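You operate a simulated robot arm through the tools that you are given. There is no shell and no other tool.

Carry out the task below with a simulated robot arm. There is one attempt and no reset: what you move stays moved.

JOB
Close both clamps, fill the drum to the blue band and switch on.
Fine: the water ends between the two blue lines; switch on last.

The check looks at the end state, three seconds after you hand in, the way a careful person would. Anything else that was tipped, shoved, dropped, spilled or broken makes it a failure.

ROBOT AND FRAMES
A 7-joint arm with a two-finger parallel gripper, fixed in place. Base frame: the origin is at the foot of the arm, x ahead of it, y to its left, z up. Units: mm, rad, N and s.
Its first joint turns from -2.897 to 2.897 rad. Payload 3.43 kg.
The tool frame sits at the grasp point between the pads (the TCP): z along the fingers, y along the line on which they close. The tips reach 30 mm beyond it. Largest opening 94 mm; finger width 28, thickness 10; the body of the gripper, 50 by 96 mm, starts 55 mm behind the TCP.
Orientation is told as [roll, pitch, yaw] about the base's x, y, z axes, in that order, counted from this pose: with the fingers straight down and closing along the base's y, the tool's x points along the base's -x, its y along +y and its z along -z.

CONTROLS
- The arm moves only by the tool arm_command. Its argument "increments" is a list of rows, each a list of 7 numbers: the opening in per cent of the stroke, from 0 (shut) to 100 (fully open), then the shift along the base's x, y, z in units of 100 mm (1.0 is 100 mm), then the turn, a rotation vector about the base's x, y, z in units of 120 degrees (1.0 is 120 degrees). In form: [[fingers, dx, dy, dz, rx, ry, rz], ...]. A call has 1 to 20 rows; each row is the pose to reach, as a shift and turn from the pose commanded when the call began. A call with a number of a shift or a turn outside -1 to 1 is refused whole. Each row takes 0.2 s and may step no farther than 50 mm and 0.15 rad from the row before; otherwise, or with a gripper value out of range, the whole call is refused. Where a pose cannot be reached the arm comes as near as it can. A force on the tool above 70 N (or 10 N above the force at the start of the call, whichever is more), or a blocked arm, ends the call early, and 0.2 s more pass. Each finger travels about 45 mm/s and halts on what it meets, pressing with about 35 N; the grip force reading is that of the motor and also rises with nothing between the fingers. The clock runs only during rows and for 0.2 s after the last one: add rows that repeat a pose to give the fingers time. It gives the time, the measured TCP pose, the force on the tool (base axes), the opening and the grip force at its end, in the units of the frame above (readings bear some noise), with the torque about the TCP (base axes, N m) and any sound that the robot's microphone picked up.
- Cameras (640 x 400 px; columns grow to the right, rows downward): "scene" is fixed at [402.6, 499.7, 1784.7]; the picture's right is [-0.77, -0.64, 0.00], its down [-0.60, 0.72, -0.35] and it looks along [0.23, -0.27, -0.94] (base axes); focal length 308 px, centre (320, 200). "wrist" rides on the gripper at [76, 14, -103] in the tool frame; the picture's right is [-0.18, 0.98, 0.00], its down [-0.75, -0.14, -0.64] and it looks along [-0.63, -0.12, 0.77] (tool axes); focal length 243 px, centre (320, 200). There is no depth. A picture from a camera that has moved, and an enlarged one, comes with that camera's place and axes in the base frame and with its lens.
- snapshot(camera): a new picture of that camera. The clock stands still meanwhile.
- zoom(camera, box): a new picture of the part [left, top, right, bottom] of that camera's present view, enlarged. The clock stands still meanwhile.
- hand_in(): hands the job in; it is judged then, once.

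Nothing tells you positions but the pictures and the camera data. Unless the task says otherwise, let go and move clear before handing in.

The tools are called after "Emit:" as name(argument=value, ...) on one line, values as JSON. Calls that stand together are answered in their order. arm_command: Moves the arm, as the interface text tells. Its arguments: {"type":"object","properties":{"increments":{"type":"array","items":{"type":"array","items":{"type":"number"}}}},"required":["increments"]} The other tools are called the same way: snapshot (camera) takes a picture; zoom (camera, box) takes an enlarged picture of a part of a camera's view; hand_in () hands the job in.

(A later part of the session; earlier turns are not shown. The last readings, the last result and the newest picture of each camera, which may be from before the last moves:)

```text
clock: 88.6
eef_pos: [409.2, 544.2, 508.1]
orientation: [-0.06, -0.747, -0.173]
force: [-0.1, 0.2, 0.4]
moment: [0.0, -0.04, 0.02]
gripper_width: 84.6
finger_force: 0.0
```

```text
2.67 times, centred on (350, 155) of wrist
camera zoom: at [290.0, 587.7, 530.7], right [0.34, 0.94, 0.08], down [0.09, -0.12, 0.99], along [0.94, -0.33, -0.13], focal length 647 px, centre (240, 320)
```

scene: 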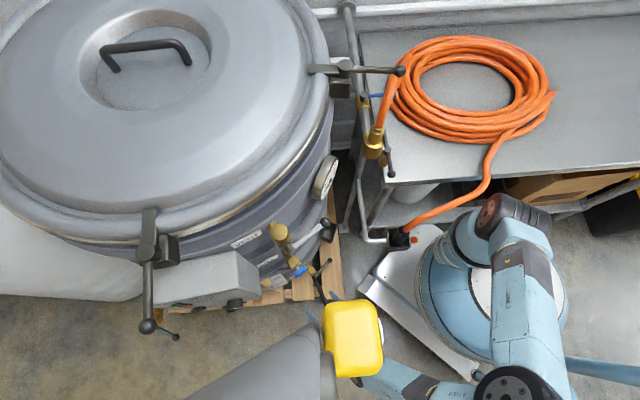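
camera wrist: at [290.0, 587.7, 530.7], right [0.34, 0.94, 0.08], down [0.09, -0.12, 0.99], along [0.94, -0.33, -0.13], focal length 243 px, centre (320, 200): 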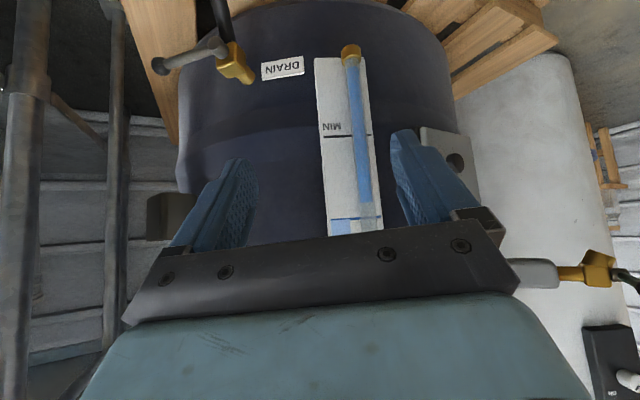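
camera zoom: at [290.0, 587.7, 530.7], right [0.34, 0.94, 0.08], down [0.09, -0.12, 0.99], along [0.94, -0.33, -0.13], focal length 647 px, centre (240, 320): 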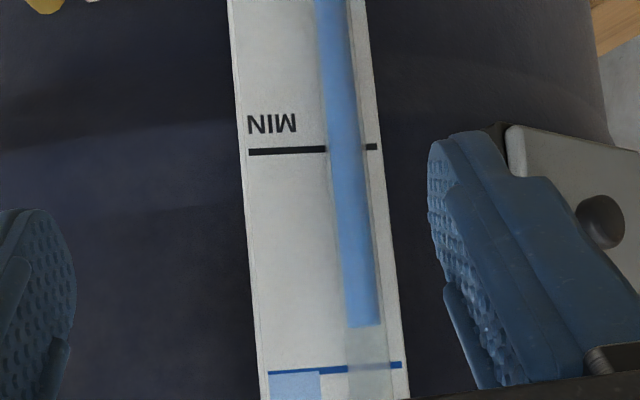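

Now I have an accurate reading: the water is about 21 mm below the lower blue line, and the band is about 47 mm tall, so I need about +44 mm, roughly 2.5 s of flow. I'll retrace the path back up to the knob.

Emit:
arm_command(increments=[[90, 0, -0.2, 0.2, 0, 0.0, 0], [90, 0, -0.4, 0.4, 0, 0.0, 0], [90, 0, -0.5, 0.7, 0, 0.0, 0], [90, 0, -0.5, 1.0, 0, 0.0, 0]])

Emit:
arm_command(increments=[[90, 0, 0, 0.3, 0, 0.0, 0], [90, 0, 0, 0.56, 0, 0.0, 0]])

Emit:
arm_command(increments=[[90, 0, -0.05, 0.3, -0.01, -0.05, 0], [90, 0, -0.1, 0.6, -0.018, -0.09, 0], [90, 0, -0.15, 0.8, -0.026, -0.135, 0], [90, 0, -0.2, 1.0, -0.03, -0.16, 0]])

Emit:
arm_command(increments=[[90, 0, -0.05, 0.05, -0.008, -0.045, 0], [90, 0, -0.1, 0.1, -0.016, -0.085, 0], [90, 0.1, -0.15, 0.15, -0.024, -0.12, 0], [90, 0.3, -0.2, 0.15, -0.026, -0.135, 0], [90, 0.5, -0.25, 0.15, -0.026, -0.135, 0]])

Emit:
snapshot(camera="wrist")

```text
clock: 89.6
eef_pos: [409.5, 493.6, 609.5]
orientation: [-0.061, -0.749, -0.172]
force: [0.5, 0.9, 0.3]
moment: [0.0, -0.04, 0.06]
gripper_width: 84.7
finger_force: 0.1
```

```text
clock: 90.2
eef_pos: [408.3, 495.5, 664.9]
orientation: [-0.06, -0.746, -0.173]
force: [-1.1, -0.8, 0.6]
moment: [0.03, -0.01, -0.03]
gripper_width: 84.7
finger_force: 0.0
```

```text
clock: 91.4
eef_pos: [455.9, 456.8, 761.8]
orientation: [-0.057, -1.067, -0.265]
force: [0.6, -0.6, -0.4]
moment: [0.03, -0.01, -0.01]
gripper_width: 84.7
finger_force: 0.0
stopped in row 4: the arm was blocked; the commanded pose is now the measured one
```

```text
clock: 92.6
eef_pos: [506.5, 428.6, 772.8]
orientation: [-0.008, -1.355, -0.316]
force: [0.2, -0.1, -0.2]
moment: [0.02, 0.0, 0.03]
gripper_width: 84.8
finger_force: 0.1
```

```text
taken
camera wrist: at [401.3, 480.4, 720.4], right [0.35, 0.92, 0.18], down [-0.49, 0.02, 0.87], along [0.8, -0.39, 0.45], focal length 243 px, centre (320, 200)
```

wrist: 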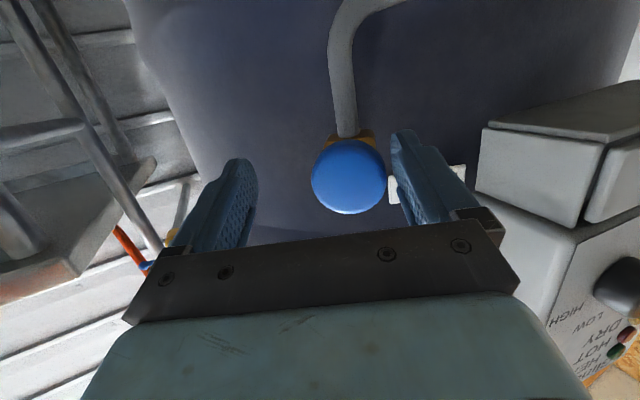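

The arm jumped forward about 47 mm in one step, but it touched nothing. I'll check the posture and the knob before gripping.

Emit:
snapshot(camera="scene")

Emit:
zoom(camera="scene", box=[265, 255, 315, 290])

Emit:
zoom(camera="scene", box=[272, 278, 292, 294])

```text
taken
```

scene: 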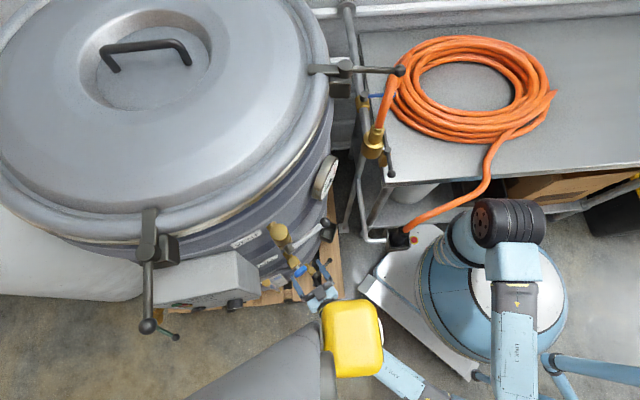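

```text
11.43 times, centred on (290, 272) of scene
camera zoom: at [402.6, 499.7, 1784.7], right [-0.77, -0.64, 0.0], down [-0.6, 0.72, -0.35], along [0.23, -0.27, -0.94], focal length 3518 px, centre (663, -629)
```

zoom: 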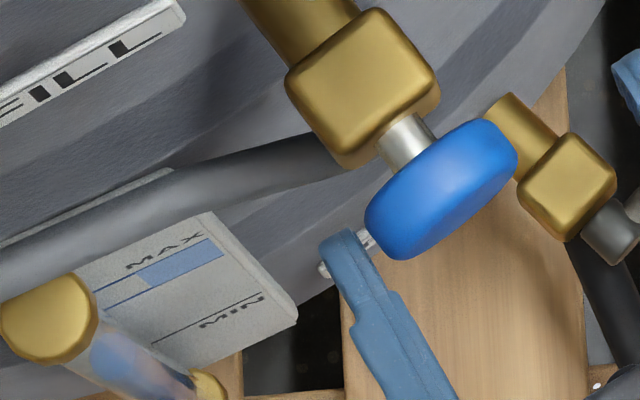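

```text
16.00 times, centred on (282, 286) of scene
camera zoom: at [402.6, 499.7, 1784.7], right [-0.77, -0.64, 0.0], down [-0.6, 0.72, -0.35], along [0.23, -0.27, -0.94], focal length 4925 px, centre (928, -1176)
```

zoom: 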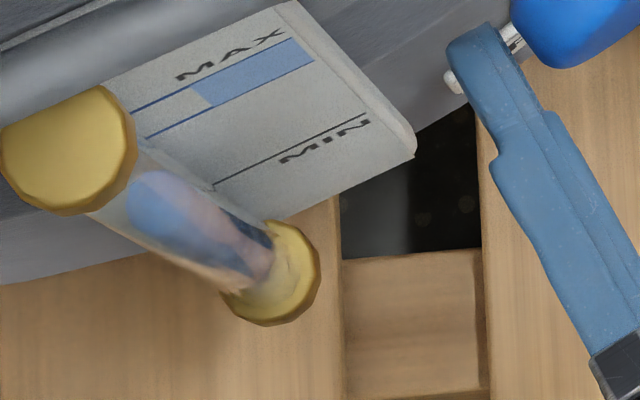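

The knob is out and the level is unchanged. I'll centre on the knob and grip it.

Emit:
arm_command(increments=[[90, 0, 0.05, 0.02, 0, 0, 0.02], [90, 0, 0.1, 0.04, 0, 0, 0.04], [90, 0.03, 0.12, 0.05, 0, 0, 0.057], [90, 0.09, 0.115, 0.05, 0, 0, 0.057], [90, 0.14, 0.11, 0.05, 0, 0, 0.057], [70, 0.14, 0.11, 0.05, 0, 0, 0.057], [40, 0.14, 0.11, 0.05, 0, 0, 0.057], [0, 0.14, 0.11, 0.05, 0, 0, 0.057], [0, 0.14, 0.11, 0.05, 0, 0, 0.057], [0, 0.14, 0.11, 0.05, 0, 0, 0.057]])

Emit:
snapshot(camera="wrist")

Emit:
zoom(camera="scene", box=[265, 255, 315, 290])

```text
clock: 94.8
eef_pos: [517.9, 440.1, 781.7]
orientation: [0.007, -1.356, -0.209]
force: [-8.6, -33.2, -8.3]
moment: [0.03, 0.28, -0.32]
gripper_width: 44.9
finger_force: 45.0
```

```text
taken
camera wrist: at [405.9, 478.4, 729.1], right [0.24, 0.95, 0.18], down [-0.49, -0.05, 0.87], along [0.84, -0.29, 0.45], focal length 243 px, centre (320, 200)
```

wrist: 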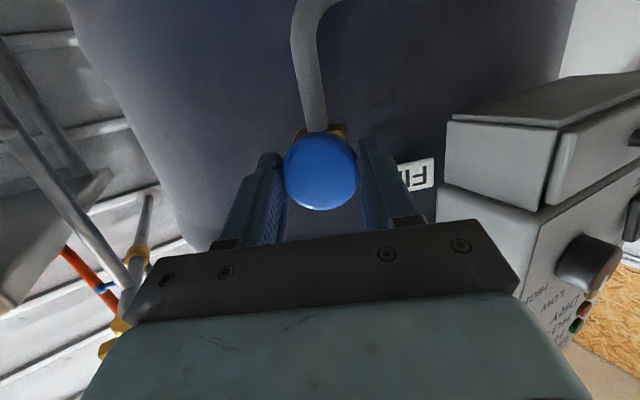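

```text
11.43 times, centred on (290, 272) of scene
camera zoom: at [402.6, 499.7, 1784.7], right [-0.77, -0.64, 0.0], down [-0.6, 0.72, -0.35], along [0.23, -0.27, -0.94], focal length 3518 px, centre (663, -629)
```

zoom: 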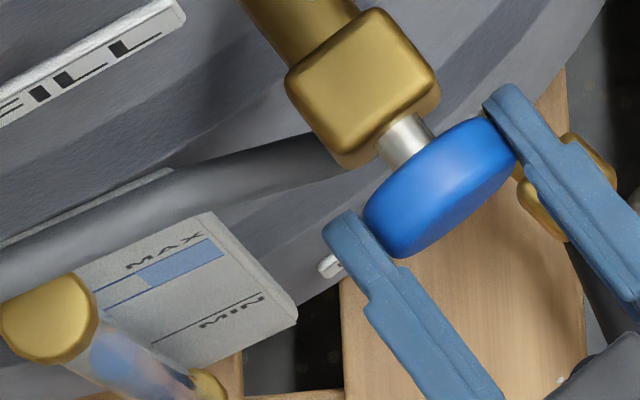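

It's gripped. I'll push the knob in and let it run for about 1 s, then check.

Emit:
arm_command(increments=[[0, 0.06, -0.025, 0, 0, 0, 0], [0, 0.12, -0.035, 0, 0, 0, 0], [0, 0.12, -0.035, 0, 0, 0, 0], [0, 0.12, -0.035, 0, 0, 0, 0], [0, 0.12, -0.035, 0, 0, 0, 0], [0, 0.12, -0.035, 0, 0, 0, 0]])

Emit:
zoom(camera="scene", box=[272, 278, 292, 294])

Emit:
zoom(camera="scene", box=[265, 255, 315, 290])

```text
clock: 96.2
eef_pos: [520.7, 438.5, 782.5]
orientation: [0.017, -1.353, -0.206]
force: [-11.8, -42.7, -39.8]
moment: [0.48, 0.8, -0.9]
gripper_width: 44.8
finger_force: 44.6
```

```text
16.00 times, centred on (282, 286) of scene
camera zoom: at [402.6, 499.7, 1784.7], right [-0.77, -0.64, 0.0], down [-0.6, 0.72, -0.35], along [0.23, -0.27, -0.94], focal length 4925 px, centre (928, -1176)
```

zoom: 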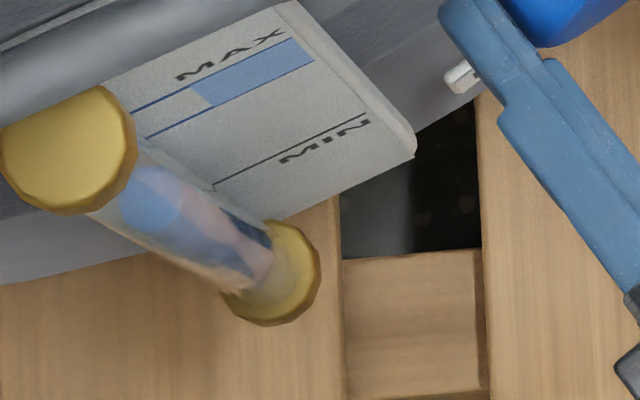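

```text
11.43 times, centred on (290, 272) of scene
camera zoom: at [402.6, 499.7, 1784.7], right [-0.77, -0.64, 0.0], down [-0.6, 0.72, -0.35], along [0.23, -0.27, -0.94], focal length 3518 px, centre (663, -629)
```

zoom: 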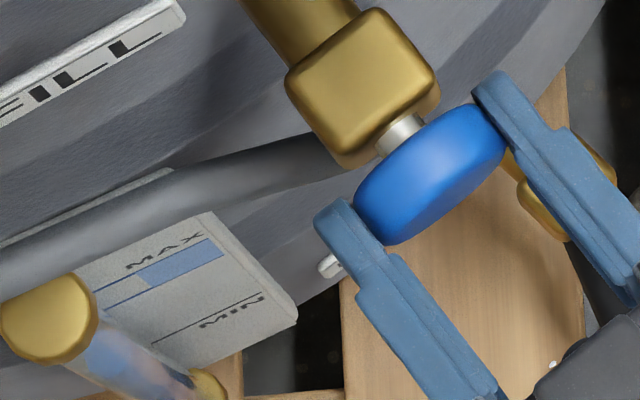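

The level's left edge is near 117, about at the lower blue line. I'll let it run about 0.9 s more and then pull the knob fully out in the same command.

Emit:
arm_command(increments=[[0, 0, -0.005, -0.01, 0, 0, 0], [0, 0, -0.005, -0.01, 0, 0, 0], [0, 0, -0.005, -0.01, 0, 0, 0], [0, 0, -0.005, -0.01, 0, 0, 0], [0, -0.08, 0.01, -0.01, 0, 0, 0], [0, -0.15, 0.02, -0.01, 0, 0, 0], [0, -0.16, 0.022, -0.01, 0, 0, 0]])

Emit:
zoom(camera="scene", box=[272, 278, 292, 294])

Emit:
zoom(camera="scene", box=[265, 255, 315, 290])

```text
clock: 97.8
eef_pos: [514.3, 440.1, 781.3]
orientation: [0.018, -1.357, -0.216]
force: [23.2, -22.3, 23.7]
moment: [-0.4, -0.36, 0.05]
gripper_width: 44.6
finger_force: 44.9
```

```text
16.00 times, centred on (282, 286) of scene
camera zoom: at [402.6, 499.7, 1784.7], right [-0.77, -0.64, 0.0], down [-0.6, 0.72, -0.35], along [0.23, -0.27, -0.94], focal length 4925 px, centre (928, -1176)
```

zoom: 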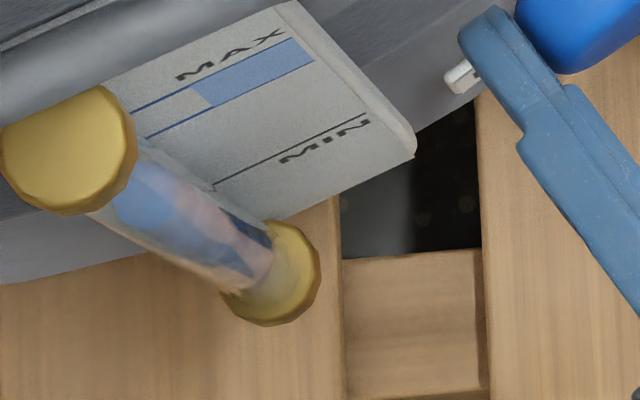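

```text
11.43 times, centred on (290, 272) of scene
camera zoom: at [402.6, 499.7, 1784.7], right [-0.77, -0.64, 0.0], down [-0.6, 0.72, -0.35], along [0.23, -0.27, -0.94], focal length 3518 px, centre (663, -629)
```

zoom: 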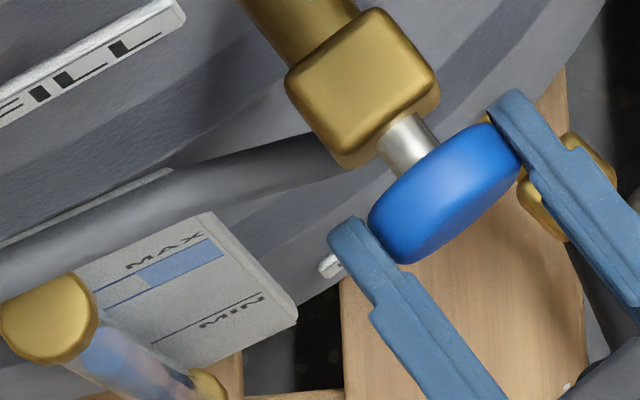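

The knob is fully out and the level should be inside the band by my estimate. I'll release and re-check with the wrist camera.

Emit:
arm_command(increments=[[30, 0, 0, 0, 0, 0, 0], [60, 0, 0, 0, 0, 0, 0], [90, 0, 0, 0, 0, 0, 0], [90, -0.15, 0.03, 0, 0, 0, 0], [90, -0.35, 0.06, 0, 0, 0, 0], [90, -0.55, 0.1, 0, 0, 0, 0]])

Emit:
arm_command(increments=[[90, -0.2, 0.05, 0, 0, 0, 0], [90, -0.4, 0.1, 0, 0.005, 0.025, 0], [90, -0.5, 0.15, -0.05, 0.01, 0.05, 0], [90, -0.5, 0.2, -0.1, 0.018, 0.09, 0], [90, -0.5, 0.25, -0.15, 0.026, 0.135, 0]])

Emit:
snapshot(camera="wrist")

Emit:
zoom(camera="scene", box=[265, 255, 315, 290])

```text
clock: 99.4
eef_pos: [500.5, 422.8, 778.6]
orientation: [-0.028, -1.358, -0.268]
force: [0.8, 12.0, -6.8]
moment: [-0.24, 0.27, 0.51]
gripper_width: 91.7
finger_force: 6.4
stopped in row 6: the arm was blocked; the commanded pose is now the measured one
```

```text
clock: 100.5
eef_pos: [487.0, 399.9, 749.0]
orientation: [-0.454, -1.307, 0.108]
force: [-1.1, -0.6, 0.0]
moment: [0.0, 0.0, 0.03]
gripper_width: 84.7
finger_force: 0.1
stopped in row 5: the arm was blocked; the commanded pose is now the measured one
```

```text
taken
camera wrist: at [379.2, 446.2, 697.7], right [0.37, 0.93, 0.07], down [-0.43, 0.11, 0.89], along [0.82, -0.36, 0.44], focal length 243 px, centre (320, 200)
```

wrist: 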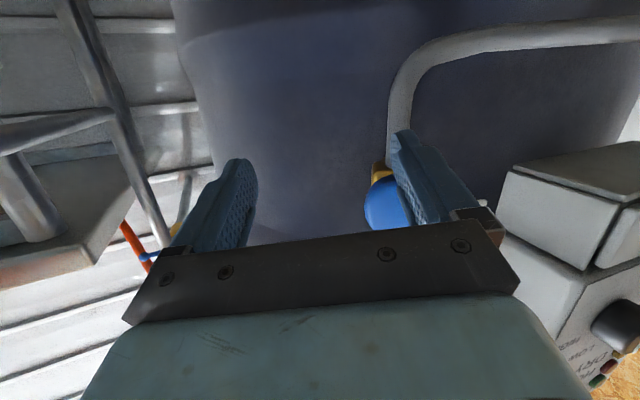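

```text
11.43 times, centred on (290, 272) of scene
camera zoom: at [402.6, 499.7, 1784.7], right [-0.77, -0.64, 0.0], down [-0.6, 0.72, -0.35], along [0.23, -0.27, -0.94], focal length 3518 px, centre (663, -629)
```

zoom: 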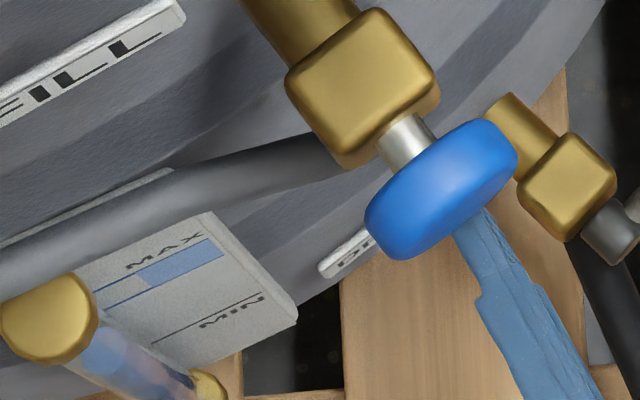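

The arm is catching a joint limit when retreating in this posture, though nothing has been disturbed. I'll take one careful step: up and slightly back while tipping the tool downward.

Emit:
arm_command(increments=[[90, -0.05, 0.0, 0.05, 0, 0.02, 0], [90, -0.1, 0.0, 0.12, 0.0, 0.05, 0], [90, -0.15, 0.0, 0.2, 0.0, 0.09, 0], [90, -0.2, 0.0, 0.3, 0.0, 0.13, 0]])

Emit:
snapshot(camera="wrist")

Emit:
snapshot(camera="scene")

```text
clock: 101.2
eef_pos: [494.7, 368.4, 754.6]
orientation: [-0.852, -1.234, 0.487]
force: [0.0, 0.2, -0.4]
moment: [0.02, 0.0, -0.01]
gripper_width: 84.6
finger_force: 0.1
stopped in row 3: the arm was blocked; the commanded pose is now the measured one
```

```text
taken
camera wrist: at [384.9, 407.7, 701.4], right [0.37, 0.93, -0.07], down [-0.4, 0.23, 0.89], along [0.84, -0.3, 0.46], focal length 243 px, centre (320, 200)
```

wrist: 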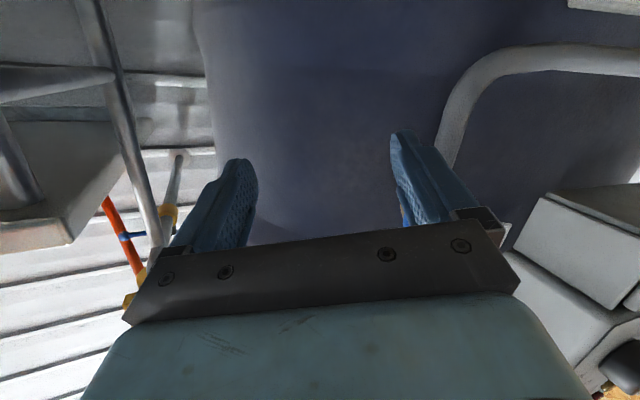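

```text
taken
```

scene: 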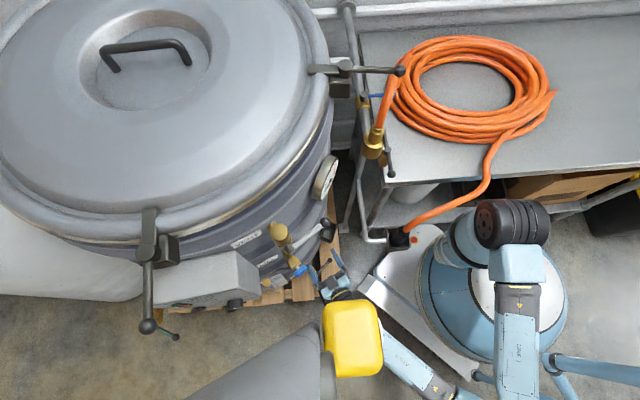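

Emit:
arm_command(increments=[[90, 0, -0.05, 0.1, 0, 0, 0], [90, 0, -0.1, 0.25, 0, 0, 0], [90, 0, -0.15, 0.45, 0, 0, 0], [90, 0, -0.2, 0.65, 0, 0, 0]])

Emit:
snapshot(scene="scene", camera="scene")

```text
clock: 102.2
eef_pos: [508.8, 336.4, 813.7]
orientation: [-1.121, -1.239, 0.742]
force: [0.0, 0.5, 0.1]
moment: [0.02, 0.01, -0.04]
gripper_width: 84.7
finger_force: 0.1
```

```text
taken
```

scene: 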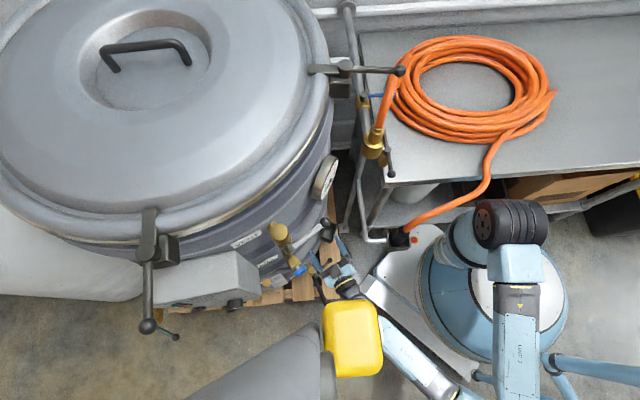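

That freed it. I'll keep rising while tipping the tool downward.

Emit:
arm_command(increments=[[90, -0.05, -0.02, 0.2, 0.014, 0.033, 0], [90, -0.1, -0.04, 0.4, 0.028, 0.066, 0], [90, -0.15, -0.06, 0.6, 0.042, 0.099, 0], [90, -0.2, -0.08, 0.8, 0.056, 0.132, 0]])

Emit:
snapshot(camera="scene")

Emit:
snapshot(camera="wrist")

```text
clock: 102.7
eef_pos: [513.4, 319.7, 830.6]
orientation: [-1.237, -1.198, 0.84]
force: [0.2, 0.6, -0.2]
moment: [-0.02, 0.01, 0.01]
gripper_width: 84.6
finger_force: 0.0
stopped in row 2: the arm was blocked; the commanded pose is now the measured one
```

```text
taken
```

scene: 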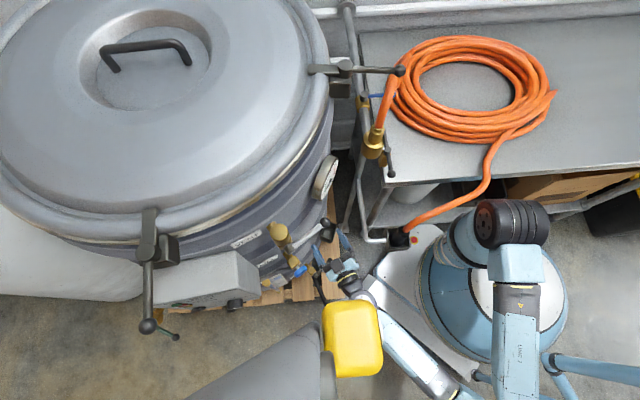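

```text
taken
camera wrist: at [406.3, 353.8, 767.6], right [0.38, 0.91, -0.17], down [-0.45, 0.34, 0.83], along [0.81, -0.24, 0.54], focal length 243 px, centre (320, 200)
```

wrist: 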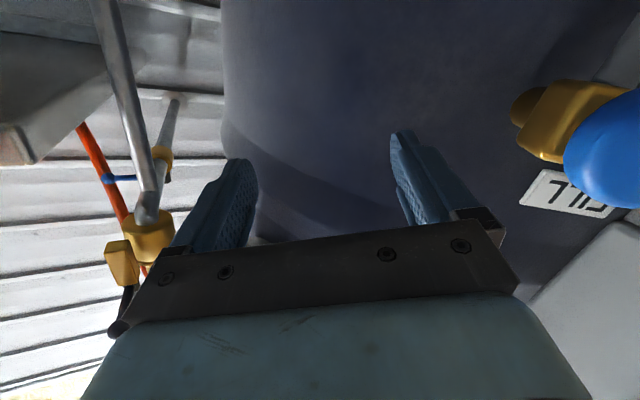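

In this elbow posture the tool can't tip down up high, but lower poses worked well before. I'll back away from the drum and go lower, where I can also check the sight glass.

Emit:
arm_command(increments=[[90, -0.1, 0.0, -0.05, 0, 0, 0], [90, -0.3, 0.0, -0.1, 0, 0, 0], [90, -0.5, 0.0, -0.2, 0, 0, 0], [90, -0.7, 0.05, -0.35, 0, 0, 0]])

Emit:
snapshot(camera="scene")

Emit:
snapshot(camera="wrist")

```text
clock: 103.9
eef_pos: [478.2, 296.1, 793.2]
orientation: [-1.266, -1.191, 0.771]
force: [0.3, -0.4, 0.1]
moment: [-0.01, 0.0, -0.01]
gripper_width: 84.4
finger_force: 0.0
stopped in row 4: the arm was blocked; the commanded pose is now the measured one
```

```text
taken
```

scene: 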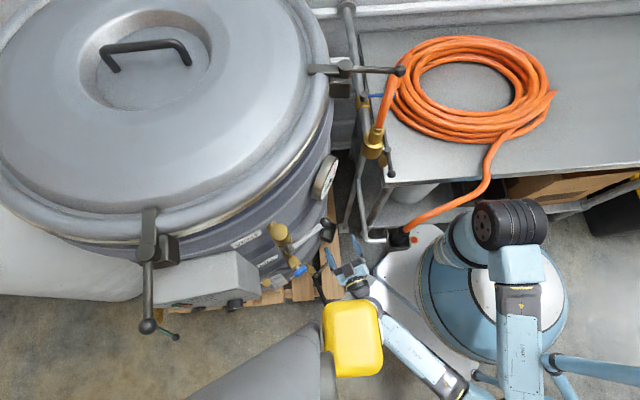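

```text
taken
camera wrist: at [374.1, 340.5, 729.6], right [0.47, 0.87, -0.18], down [-0.42, 0.39, 0.82], along [0.78, -0.31, 0.54], focal length 243 px, centre (320, 200)
```

wrist: 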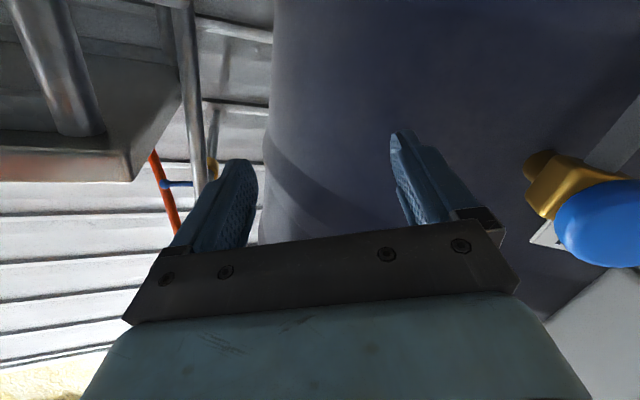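

The elbow is folded to its limit here. I'll slide left and lower, which extends the arm again, passing below and in front of the fill knob.

Emit:
arm_command(increments=[[90, 0, 0.1, -0.2, 0, 0, 0], [90, 0, 0.25, -0.45, 0, 0, 0], [90, 0, 0.45, -0.7, 0, 0, 0], [90, -0.05, 0.7, -0.85, 0, 0, 0], [90, -0.05, 0.95, -0.95, 0, 0, 0]])

Emit:
snapshot(camera="wrist")

Emit:
snapshot(camera="scene")

```text
clock: 105.1
eef_pos: [461.0, 395.0, 705.3]
orientation: [-1.252, -1.204, 0.772]
force: [-0.4, 0.4, 0.7]
moment: [0.01, -0.01, 0.0]
gripper_width: 84.6
finger_force: 0.1
```

```text
taken
camera wrist: at [357.8, 436.8, 640.2], right [0.45, 0.88, -0.16], down [-0.43, 0.37, 0.82], along [0.78, -0.31, 0.54], focal length 243 px, centre (320, 200)
```

wrist: 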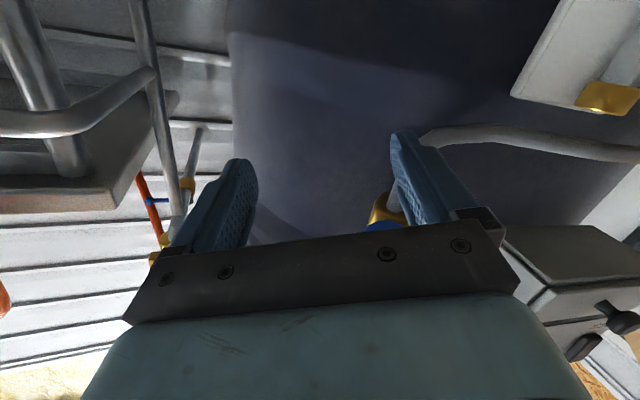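

```text
taken
```

scene: 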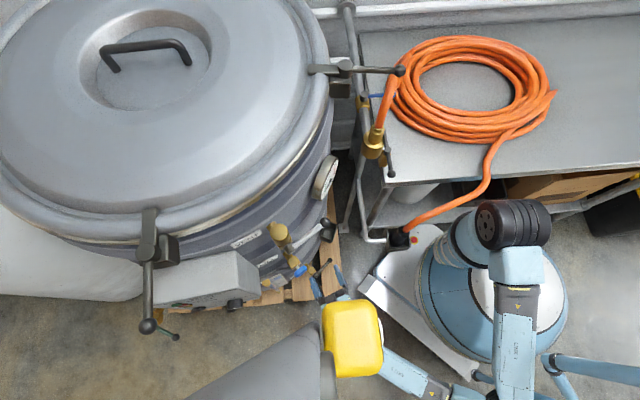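

Emit:
arm_command(increments=[[90, -0.05, 0.25, -0.25, 0.0, 0.0, 0], [90, -0.15, 0.5, -0.5, 0.015, 0.035, 0], [90, -0.25, 0.75, -0.7, 0.03, 0.075, 0], [90, -0.3, 0.95, -0.9, 0.048, 0.115, 0], [90, -0.3, 1.0, -1.0, 0.064, 0.152, 0]])

Emit:
snapshot(camera="wrist")

Emit:
snapshot(camera="scene")

```text
clock: 106.3
eef_pos: [430.5, 494.3, 603.9]
orientation: [-0.657, -0.98, 0.239]
force: [-0.4, 1.1, -0.9]
moment: [0.02, -0.01, 0.01]
gripper_width: 84.6
finger_force: 0.0
```

```text
taken
camera wrist: at [313.3, 543.4, 580.8], right [0.4, 0.9, -0.18], down [-0.14, 0.25, 0.96], along [0.91, -0.36, 0.23], focal length 243 px, centre (320, 200)
```

wrist: 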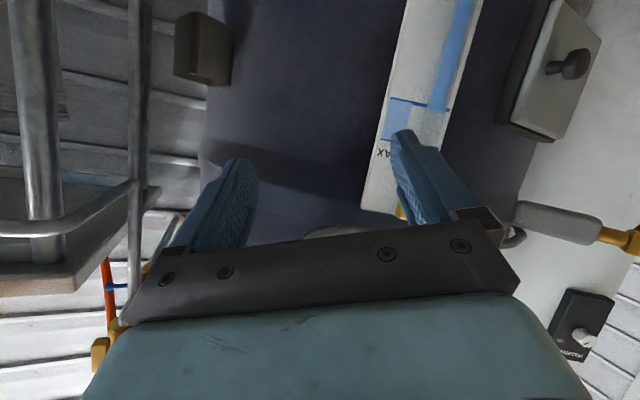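

```text
taken
```

scene: 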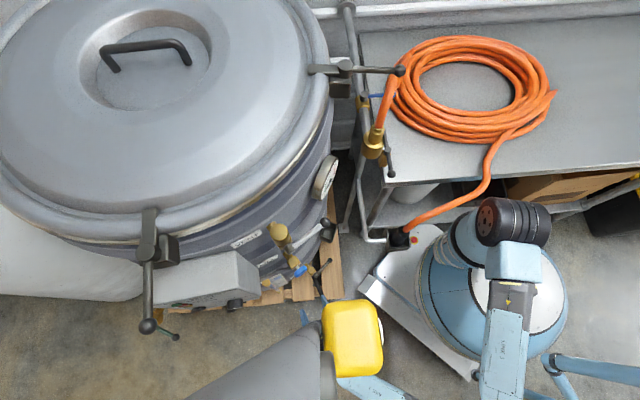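

The sight glass is in view. I'll zoom in on the band.

Emit:
zoom(camera="wrist", box=[370, 50, 490, 170])

```text
3.33 times, centred on (430, 110) of wrist
camera zoom: at [313.3, 543.4, 580.8], right [0.4, 0.9, -0.18], down [-0.14, 0.25, 0.96], along [0.91, -0.36, 0.23], focal length 809 px, centre (-47, 500)
```

zoom: 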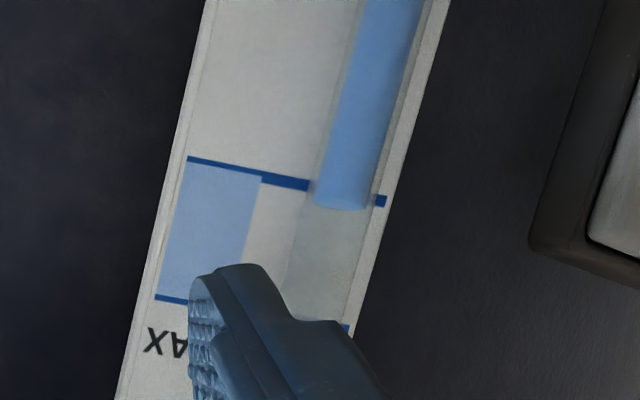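

The water surface now shows just past the lower blue line. I'll take one more look from level height to be sure of the margin.

Emit:
arm_command(increments=[[90, 0, 0.15, -0.2, 0.01, 0.02, 0], [90, 0, 0.3, -0.4, 0.02, 0.04, 0], [90, 0, 0.45, -0.55, 0.03, 0.06, 0], [90, 0, 0.55, -0.65, 0.04, 0.09, 0]])

Emit:
snapshot(camera="wrist")

Emit:
zoom(camera="wrist", box=[330, 50, 470, 200])

```text
clock: 107.3
eef_pos: [430.8, 549.1, 539.1]
orientation: [-0.474, -0.806, 0.095]
force: [-0.5, -0.2, -0.4]
moment: [-0.03, -0.01, 0.0]
gripper_width: 84.8
finger_force: 0.0
```

```text
taken
camera wrist: at [312.1, 598.9, 542.6], right [0.37, 0.91, -0.18], down [0.05, 0.17, 0.98], along [0.93, -0.37, 0.02], focal length 243 px, centre (320, 200)
```

wrist: 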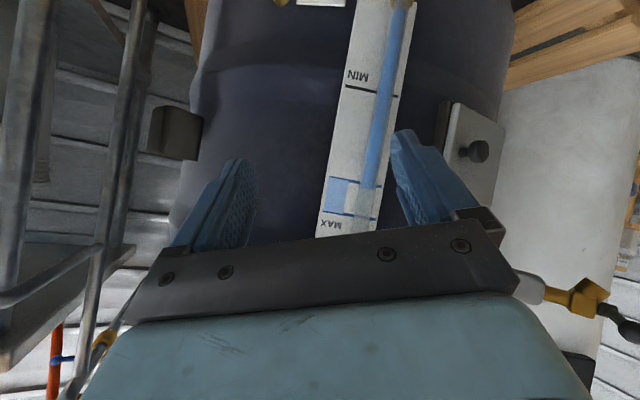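

```text
2.67 times, centred on (400, 125) of wrist
camera zoom: at [312.1, 598.9, 542.6], right [0.37, 0.91, -0.18], down [0.05, 0.17, 0.98], along [0.93, -0.37, 0.02], focal length 647 px, centre (107, 400)
```

zoom: 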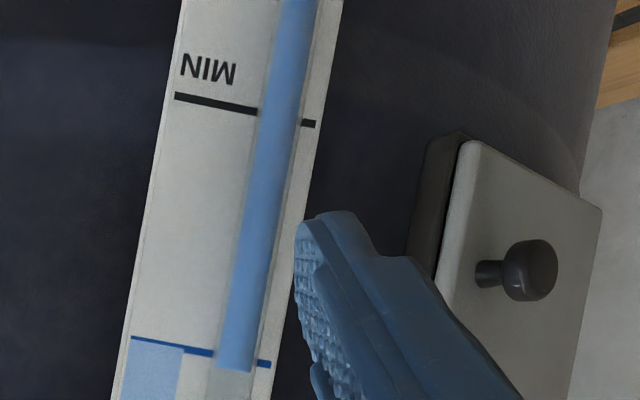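

The water is about 8 mm above the lower blue line, so it's inside the band, and the fill knob is out (off). Next is the rocker: I'll move left and up to face the control panel, well under the hanging column.

Emit:
arm_command(increments=[[60, 0, 0.2, 0.3, 0, 0, 0], [30, 0, 0.4, 0.6, 0, 0, 0], [0, 0, 0.6, 0.8, 0, -0.03, 0], [0, 0, 0.8, 1.0, 0, -0.06, 0]])

Emit:
snapshot(camera="scene")

Emit:
snapshot(camera="wrist")

```text
clock: 108.3
eef_pos: [430.6, 629.3, 638.4]
orientation: [-0.496, -0.935, 0.113]
force: [0.3, 0.7, 0.2]
moment: [0.03, -0.01, 0.01]
gripper_width: 0.0
finger_force: 0.0
```

```text
taken
```

scene: 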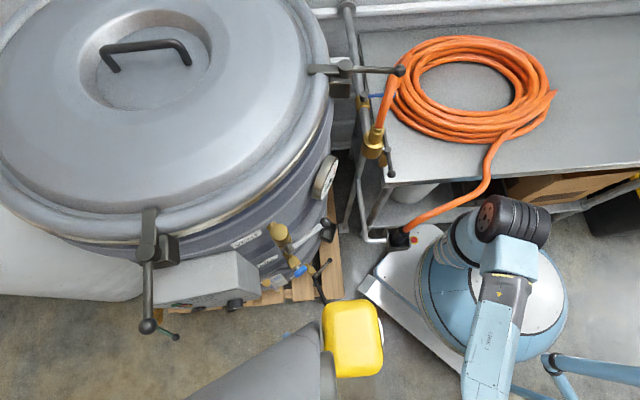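

```text
taken
camera wrist: at [313.1, 678.1, 627.2], right [0.38, 0.91, -0.13], down [-0.08, 0.17, 0.98], along [0.92, -0.37, 0.14], focal length 243 px, centre (320, 200)
```

wrist: 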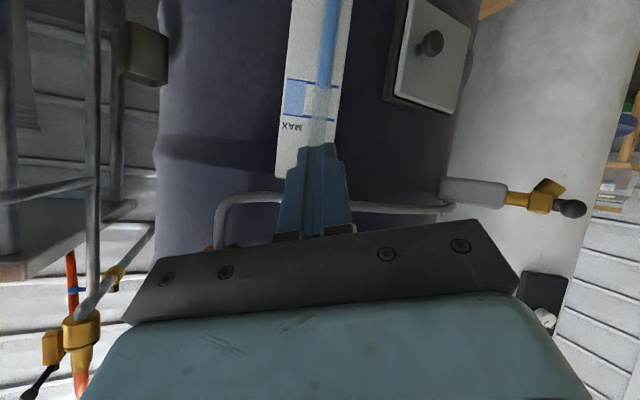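

The band still reads well from this angle. I'll continue up and left with the nose raised to bring the panel into view.

Emit:
arm_command(increments=[[0, -0.05, 0.15, 0.25, -0.015, -0.03, -0.017], [0, -0.1, 0.3, 0.5, -0.03, -0.06, -0.034], [0, -0.15, 0.45, 0.75, -0.045, -0.09, -0.051], [0, -0.2, 0.6, 1.0, -0.06, -0.12, -0.068], [0, -0.25, 0.8, 1.0, -0.077, -0.148, -0.086]])

Emit:
snapshot(camera="scene")

Emit:
snapshot(camera="wrist")

```text
clock: 109.5
eef_pos: [407.9, 709.9, 740.1]
orientation: [-0.97, -1.207, 0.351]
force: [0.2, -0.6, -0.2]
moment: [0.0, 0.02, 0.0]
gripper_width: 0.0
finger_force: 33.8
```

```text
taken
```

scene: 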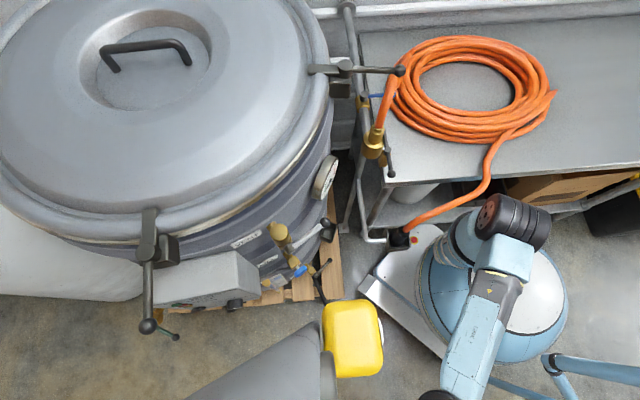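

```text
taken
camera wrist: at [309.2, 774.1, 685.2], right [0.58, 0.81, -0.12], down [-0.32, 0.36, 0.88], along [0.75, -0.47, 0.47], focal length 243 px, centre (320, 200)
```

wrist: 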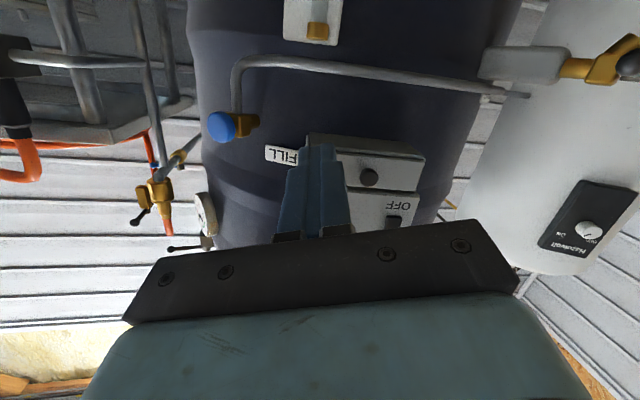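

The panel is now straight ahead, with the rocker partly hidden by the hand. I'll rise about 90 mm more.

Emit:
arm_command(increments=[[0, -0.03, 0.05, 0.3, 0, 0, 0], [0, -0.06, 0.1, 0.6, 0, 0, 0], [0, -0.1, 0.15, 0.9, 0, 0, 0]])

Emit:
snapshot(camera="wrist")

Emit:
snapshot(camera="scene")

```text
clock: 110.3
eef_pos: [397.6, 724.0, 828.7]
orientation: [-0.974, -1.204, 0.355]
force: [-0.1, -0.3, -0.4]
moment: [-0.02, -0.03, 0.01]
gripper_width: 0.3
finger_force: 32.8
```

```text
taken
camera wrist: at [299.5, 788.7, 774.2], right [0.58, 0.8, -0.12], down [-0.32, 0.36, 0.88], along [0.75, -0.47, 0.47], focal length 243 px, centre (320, 200)
```

wrist: 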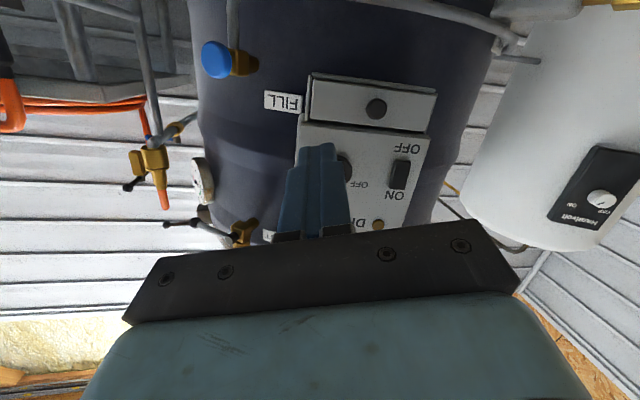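

```text
taken
```

scene: 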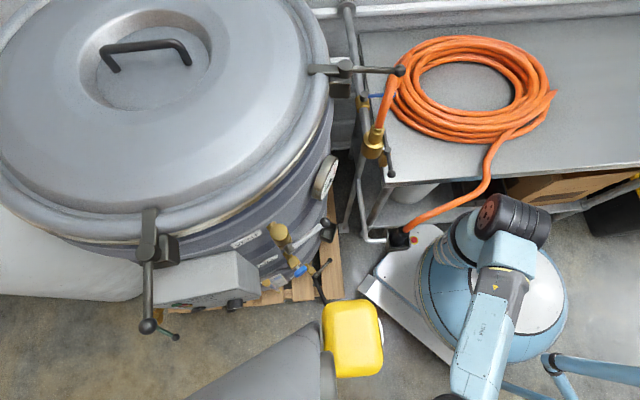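

Emit:
zoom(camera="wrist", box=[330, 120, 450, 240])

Emit:
zoom(camera="wrist", box=[280, 60, 460, 240])

Emit:
zoom(camera="wrist", box=[530, 130, 640, 260])

```text
3.33 times, centred on (390, 180) of wrist
camera zoom: at [299.5, 788.7, 774.2], right [0.58, 0.8, -0.12], down [-0.32, 0.36, 0.88], along [0.75, -0.47, 0.47], focal length 809 px, centre (87, 267)
```

zoom: 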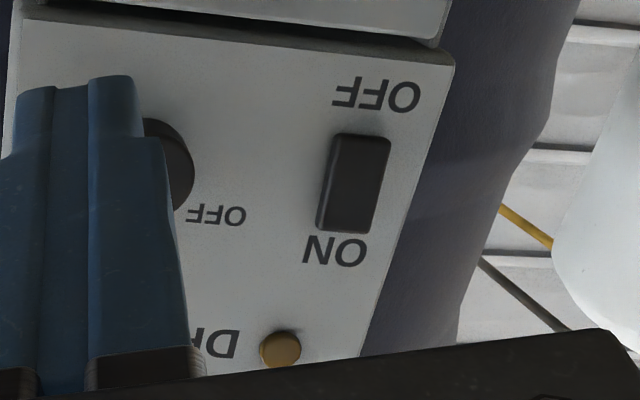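

```text
2.22 times, centred on (370, 150) of wrist
camera zoom: at [299.5, 788.7, 774.2], right [0.58, 0.8, -0.12], down [-0.32, 0.36, 0.88], along [0.75, -0.47, 0.47], focal length 539 px, centre (209, 311)
```

zoom: 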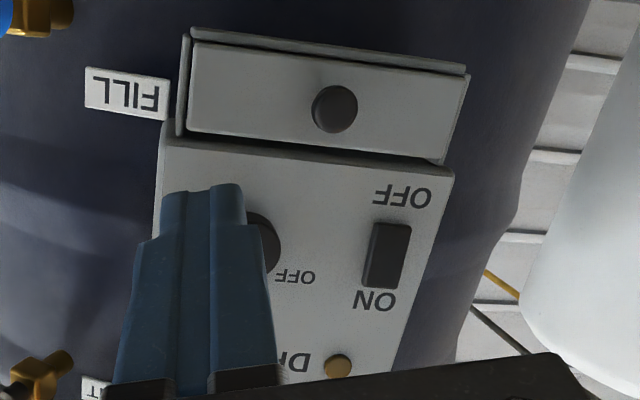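

```text
3.08 times, centred on (585, 195) of wrist
camera zoom: at [299.5, 788.7, 774.2], right [0.58, 0.8, -0.12], down [-0.32, 0.36, 0.88], along [0.75, -0.47, 0.47], focal length 746 px, centre (-495, 215)
```

zoom: 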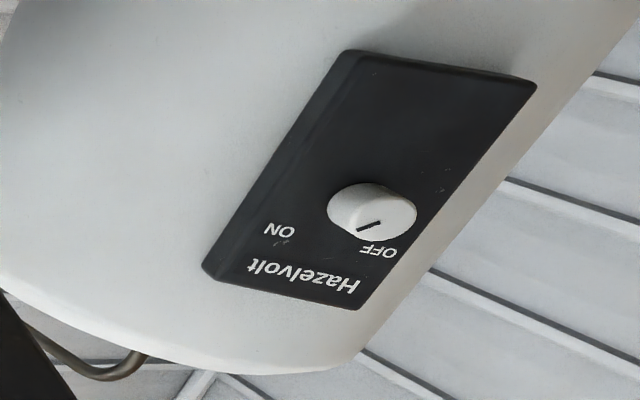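

The rocker triangulates cleanly to (668, 697, 903), with ON at its upper end, and the tool already points along the panel's normal. I'll approach in stages with closed fingers.

Emit:
arm_command(increments=[[0, 0.3, 0.03, 0.12, 0, 0, 0], [0, 0.65, 0.06, 0.25, 0, 0, 0], [0, 1.0, 0.1, 0.4, 0, 0, 0]])

Emit:
snapshot(camera="wrist")

Emit:
snapshot(camera="scene")

```text
clock: 111.1
eef_pos: [496.3, 736.9, 869.5]
orientation: [-0.971, -1.205, 0.354]
force: [-0.6, 0.9, 1.2]
moment: [-0.02, 0.03, 0.02]
gripper_width: 0.0
finger_force: 33.3
```

```text
taken
camera wrist: at [398.0, 799.8, 815.2], right [0.58, 0.81, -0.12], down [-0.32, 0.36, 0.88], along [0.75, -0.47, 0.47], focal length 243 px, centre (320, 200)
```

wrist: 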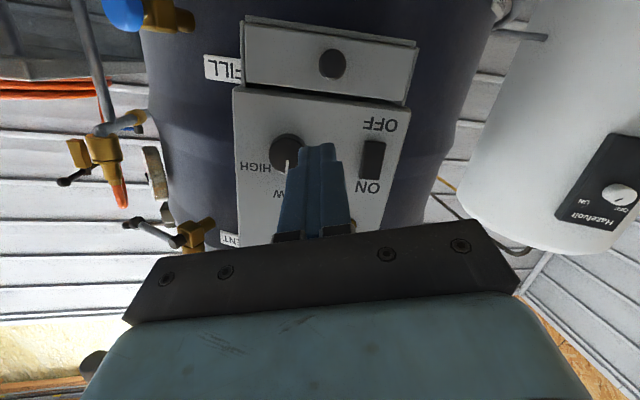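

```text
taken
```

scene: 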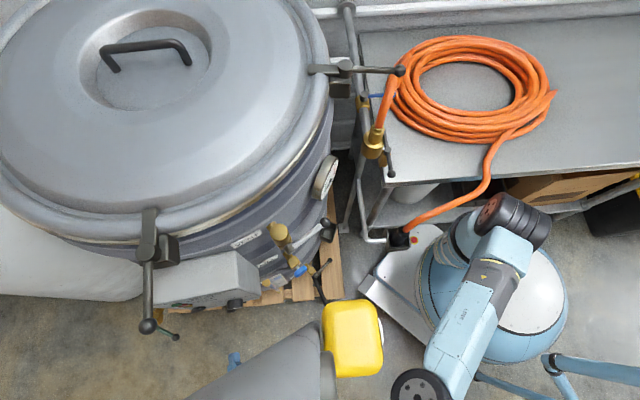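

The rocker position is confirmed at (668, 697, 902). I'll move to the stand-off point in front of it.

Emit:
arm_command(increments=[[0, 0.3, 0.04, 0.17, 0, 0, 0], [0, 0.65, 0.09, 0.36, 0, 0, 0], [0, 1.0, 0.14, 0.56, 0, 0, 0]])

Emit:
snapshot(camera="wrist")

Emit:
zoom(camera="scene", box=[130, 240, 330, 390])

```text
clock: 111.9
eef_pos: [599.3, 748.4, 925.4]
orientation: [-0.97, -1.204, 0.353]
force: [-0.2, 0.4, 1.0]
moment: [0.0, 0.0, 0.04]
gripper_width: 0.0
finger_force: 32.8
```

```text
taken
camera wrist: at [500.3, 812.2, 870.8], right [0.58, 0.81, -0.12], down [-0.32, 0.36, 0.88], along [0.75, -0.47, 0.47], focal length 243 px, centre (320, 200)
```

wrist: 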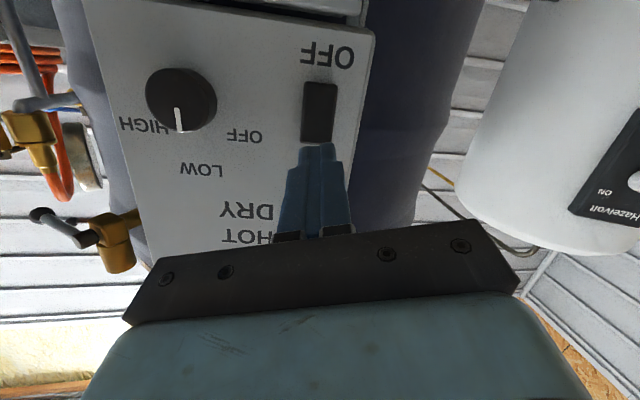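

```text
2.67 times, centred on (230, 315) of scene
camera zoom: at [402.6, 499.7, 1784.7], right [-0.77, -0.64, 0.0], down [-0.6, 0.72, -0.35], along [0.23, -0.27, -0.94], focal length 821 px, centre (560, -107)
```

zoom: 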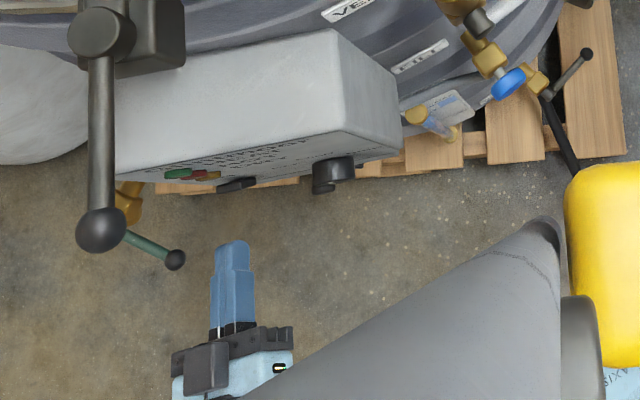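

Alignment is good. I'll advance along the tool axis until the fingertips press the ON end, stopping on force.

Emit:
arm_command(increments=[[0, 0.16, -0.12, -0.04, 0, 0, 0], [0, 0.31, -0.237, -0.08, 0, 0, 0], [0, 0.37, -0.282, -0.096, 0, 0, 0], [0, 0.41, -0.312, -0.106, 0, 0, 0], [0, 0.45, -0.343, -0.116, 0, 0, 0]])

Emit:
snapshot(camera="wrist")

Emit:
zoom(camera="scene", box=[150, 270, 250, 340])

```text
clock: 113.1
eef_pos: [637.0, 717.8, 916.8]
orientation: [-0.966, -1.205, 0.357]
force: [-31.0, 28.3, 9.0]
moment: [-0.48, -0.41, -0.01]
gripper_width: 0.0
finger_force: 33.1
```

```text
taken
camera wrist: at [538.0, 781.4, 860.6], right [0.57, 0.81, -0.12], down [-0.33, 0.36, 0.88], along [0.75, -0.47, 0.47], focal length 243 px, centre (320, 200)
```

wrist: 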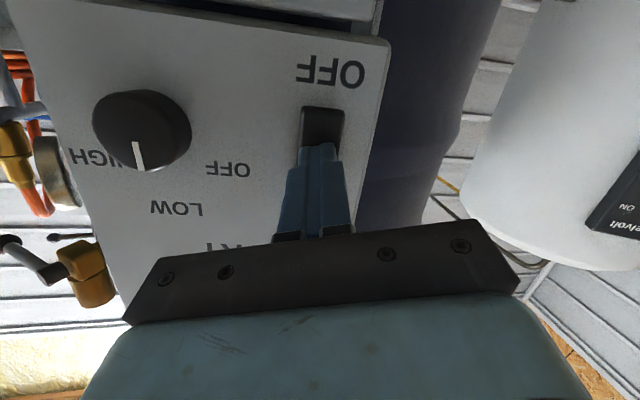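

```text
5.71 times, centred on (200, 305) of scene
camera zoom: at [402.6, 499.7, 1784.7], right [-0.77, -0.64, 0.0], down [-0.6, 0.72, -0.35], along [0.23, -0.27, -0.94], focal length 1759 px, centre (1006, -400)
```

zoom: 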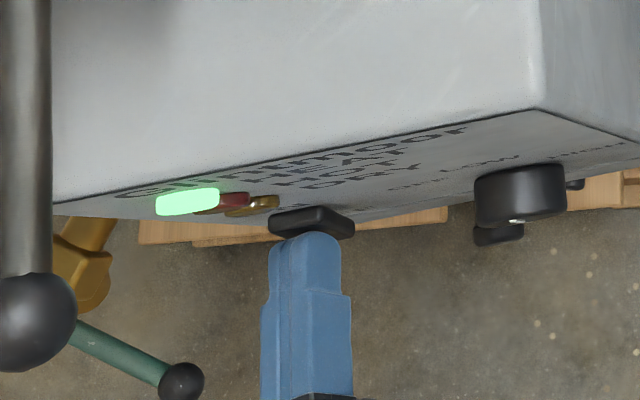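

The green HEAT lamp has lit up. I'll back straight off and check that the rocker stays on.

Emit:
arm_command(increments=[[0, -0.1, 0.076, 0.026, 0, 0, 0], [0, -0.25, 0.19, 0.065, 0, 0, 0], [0, -0.5, 0.38, 0.13, 0, 0, 0], [0, -0.8, 0.55, 0.1, 0, 0, 0]])

Emit:
snapshot(camera="wrist")

Emit:
zoom(camera="scene", box=[150, 270, 250, 340])

Emit:
snapshot(camera="scene")

Emit:
zoom(camera="scene", box=[272, 278, 292, 294])

```text
clock: 114.1
eef_pos: [561.5, 766.9, 925.2]
orientation: [-0.972, -1.205, 0.352]
force: [-0.1, 0.0, 0.5]
moment: [-0.01, 0.02, -0.01]
gripper_width: 0.0
finger_force: 32.9
```

```text
taken
camera wrist: at [463.9, 831.4, 869.8], right [0.58, 0.8, -0.12], down [-0.32, 0.36, 0.88], along [0.75, -0.47, 0.47], focal length 243 px, centre (320, 200)
```

wrist: 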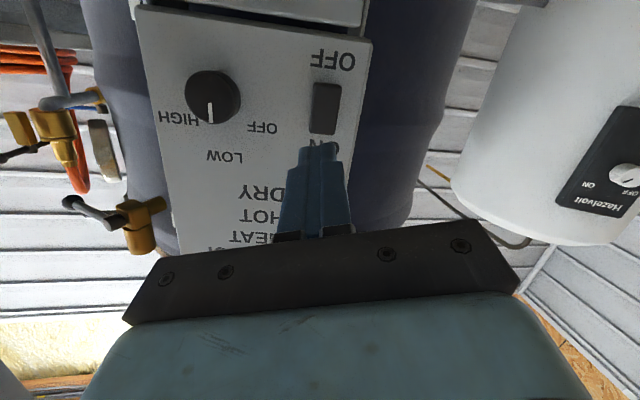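

```text
5.71 times, centred on (200, 305) of scene
camera zoom: at [402.6, 499.7, 1784.7], right [-0.77, -0.64, 0.0], down [-0.6, 0.72, -0.35], along [0.23, -0.27, -0.94], focal length 1759 px, centre (1006, -400)
```

zoom: 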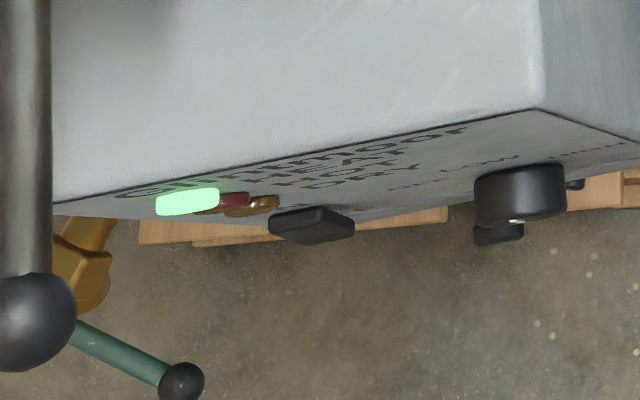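

```text
taken
```

scene: 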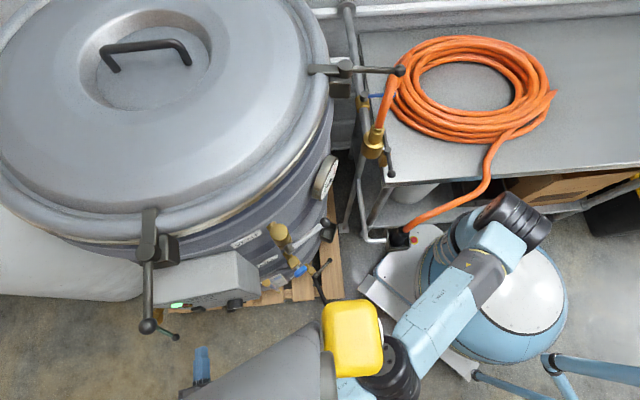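

```text
16.00 times, centred on (282, 286) of scene
camera zoom: at [402.6, 499.7, 1784.7], right [-0.77, -0.64, 0.0], down [-0.6, 0.72, -0.35], along [0.23, -0.27, -0.94], focal length 4925 px, centre (928, -1176)
```

zoom: 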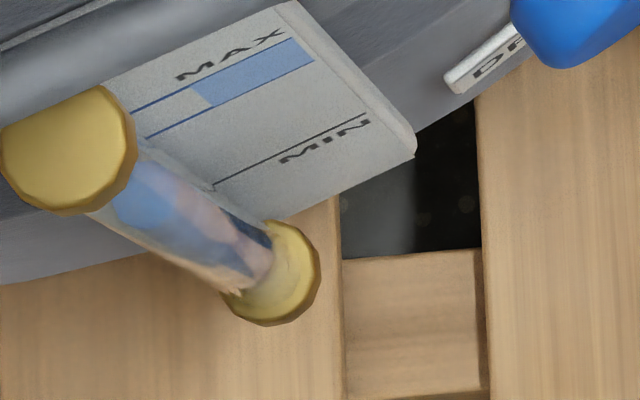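

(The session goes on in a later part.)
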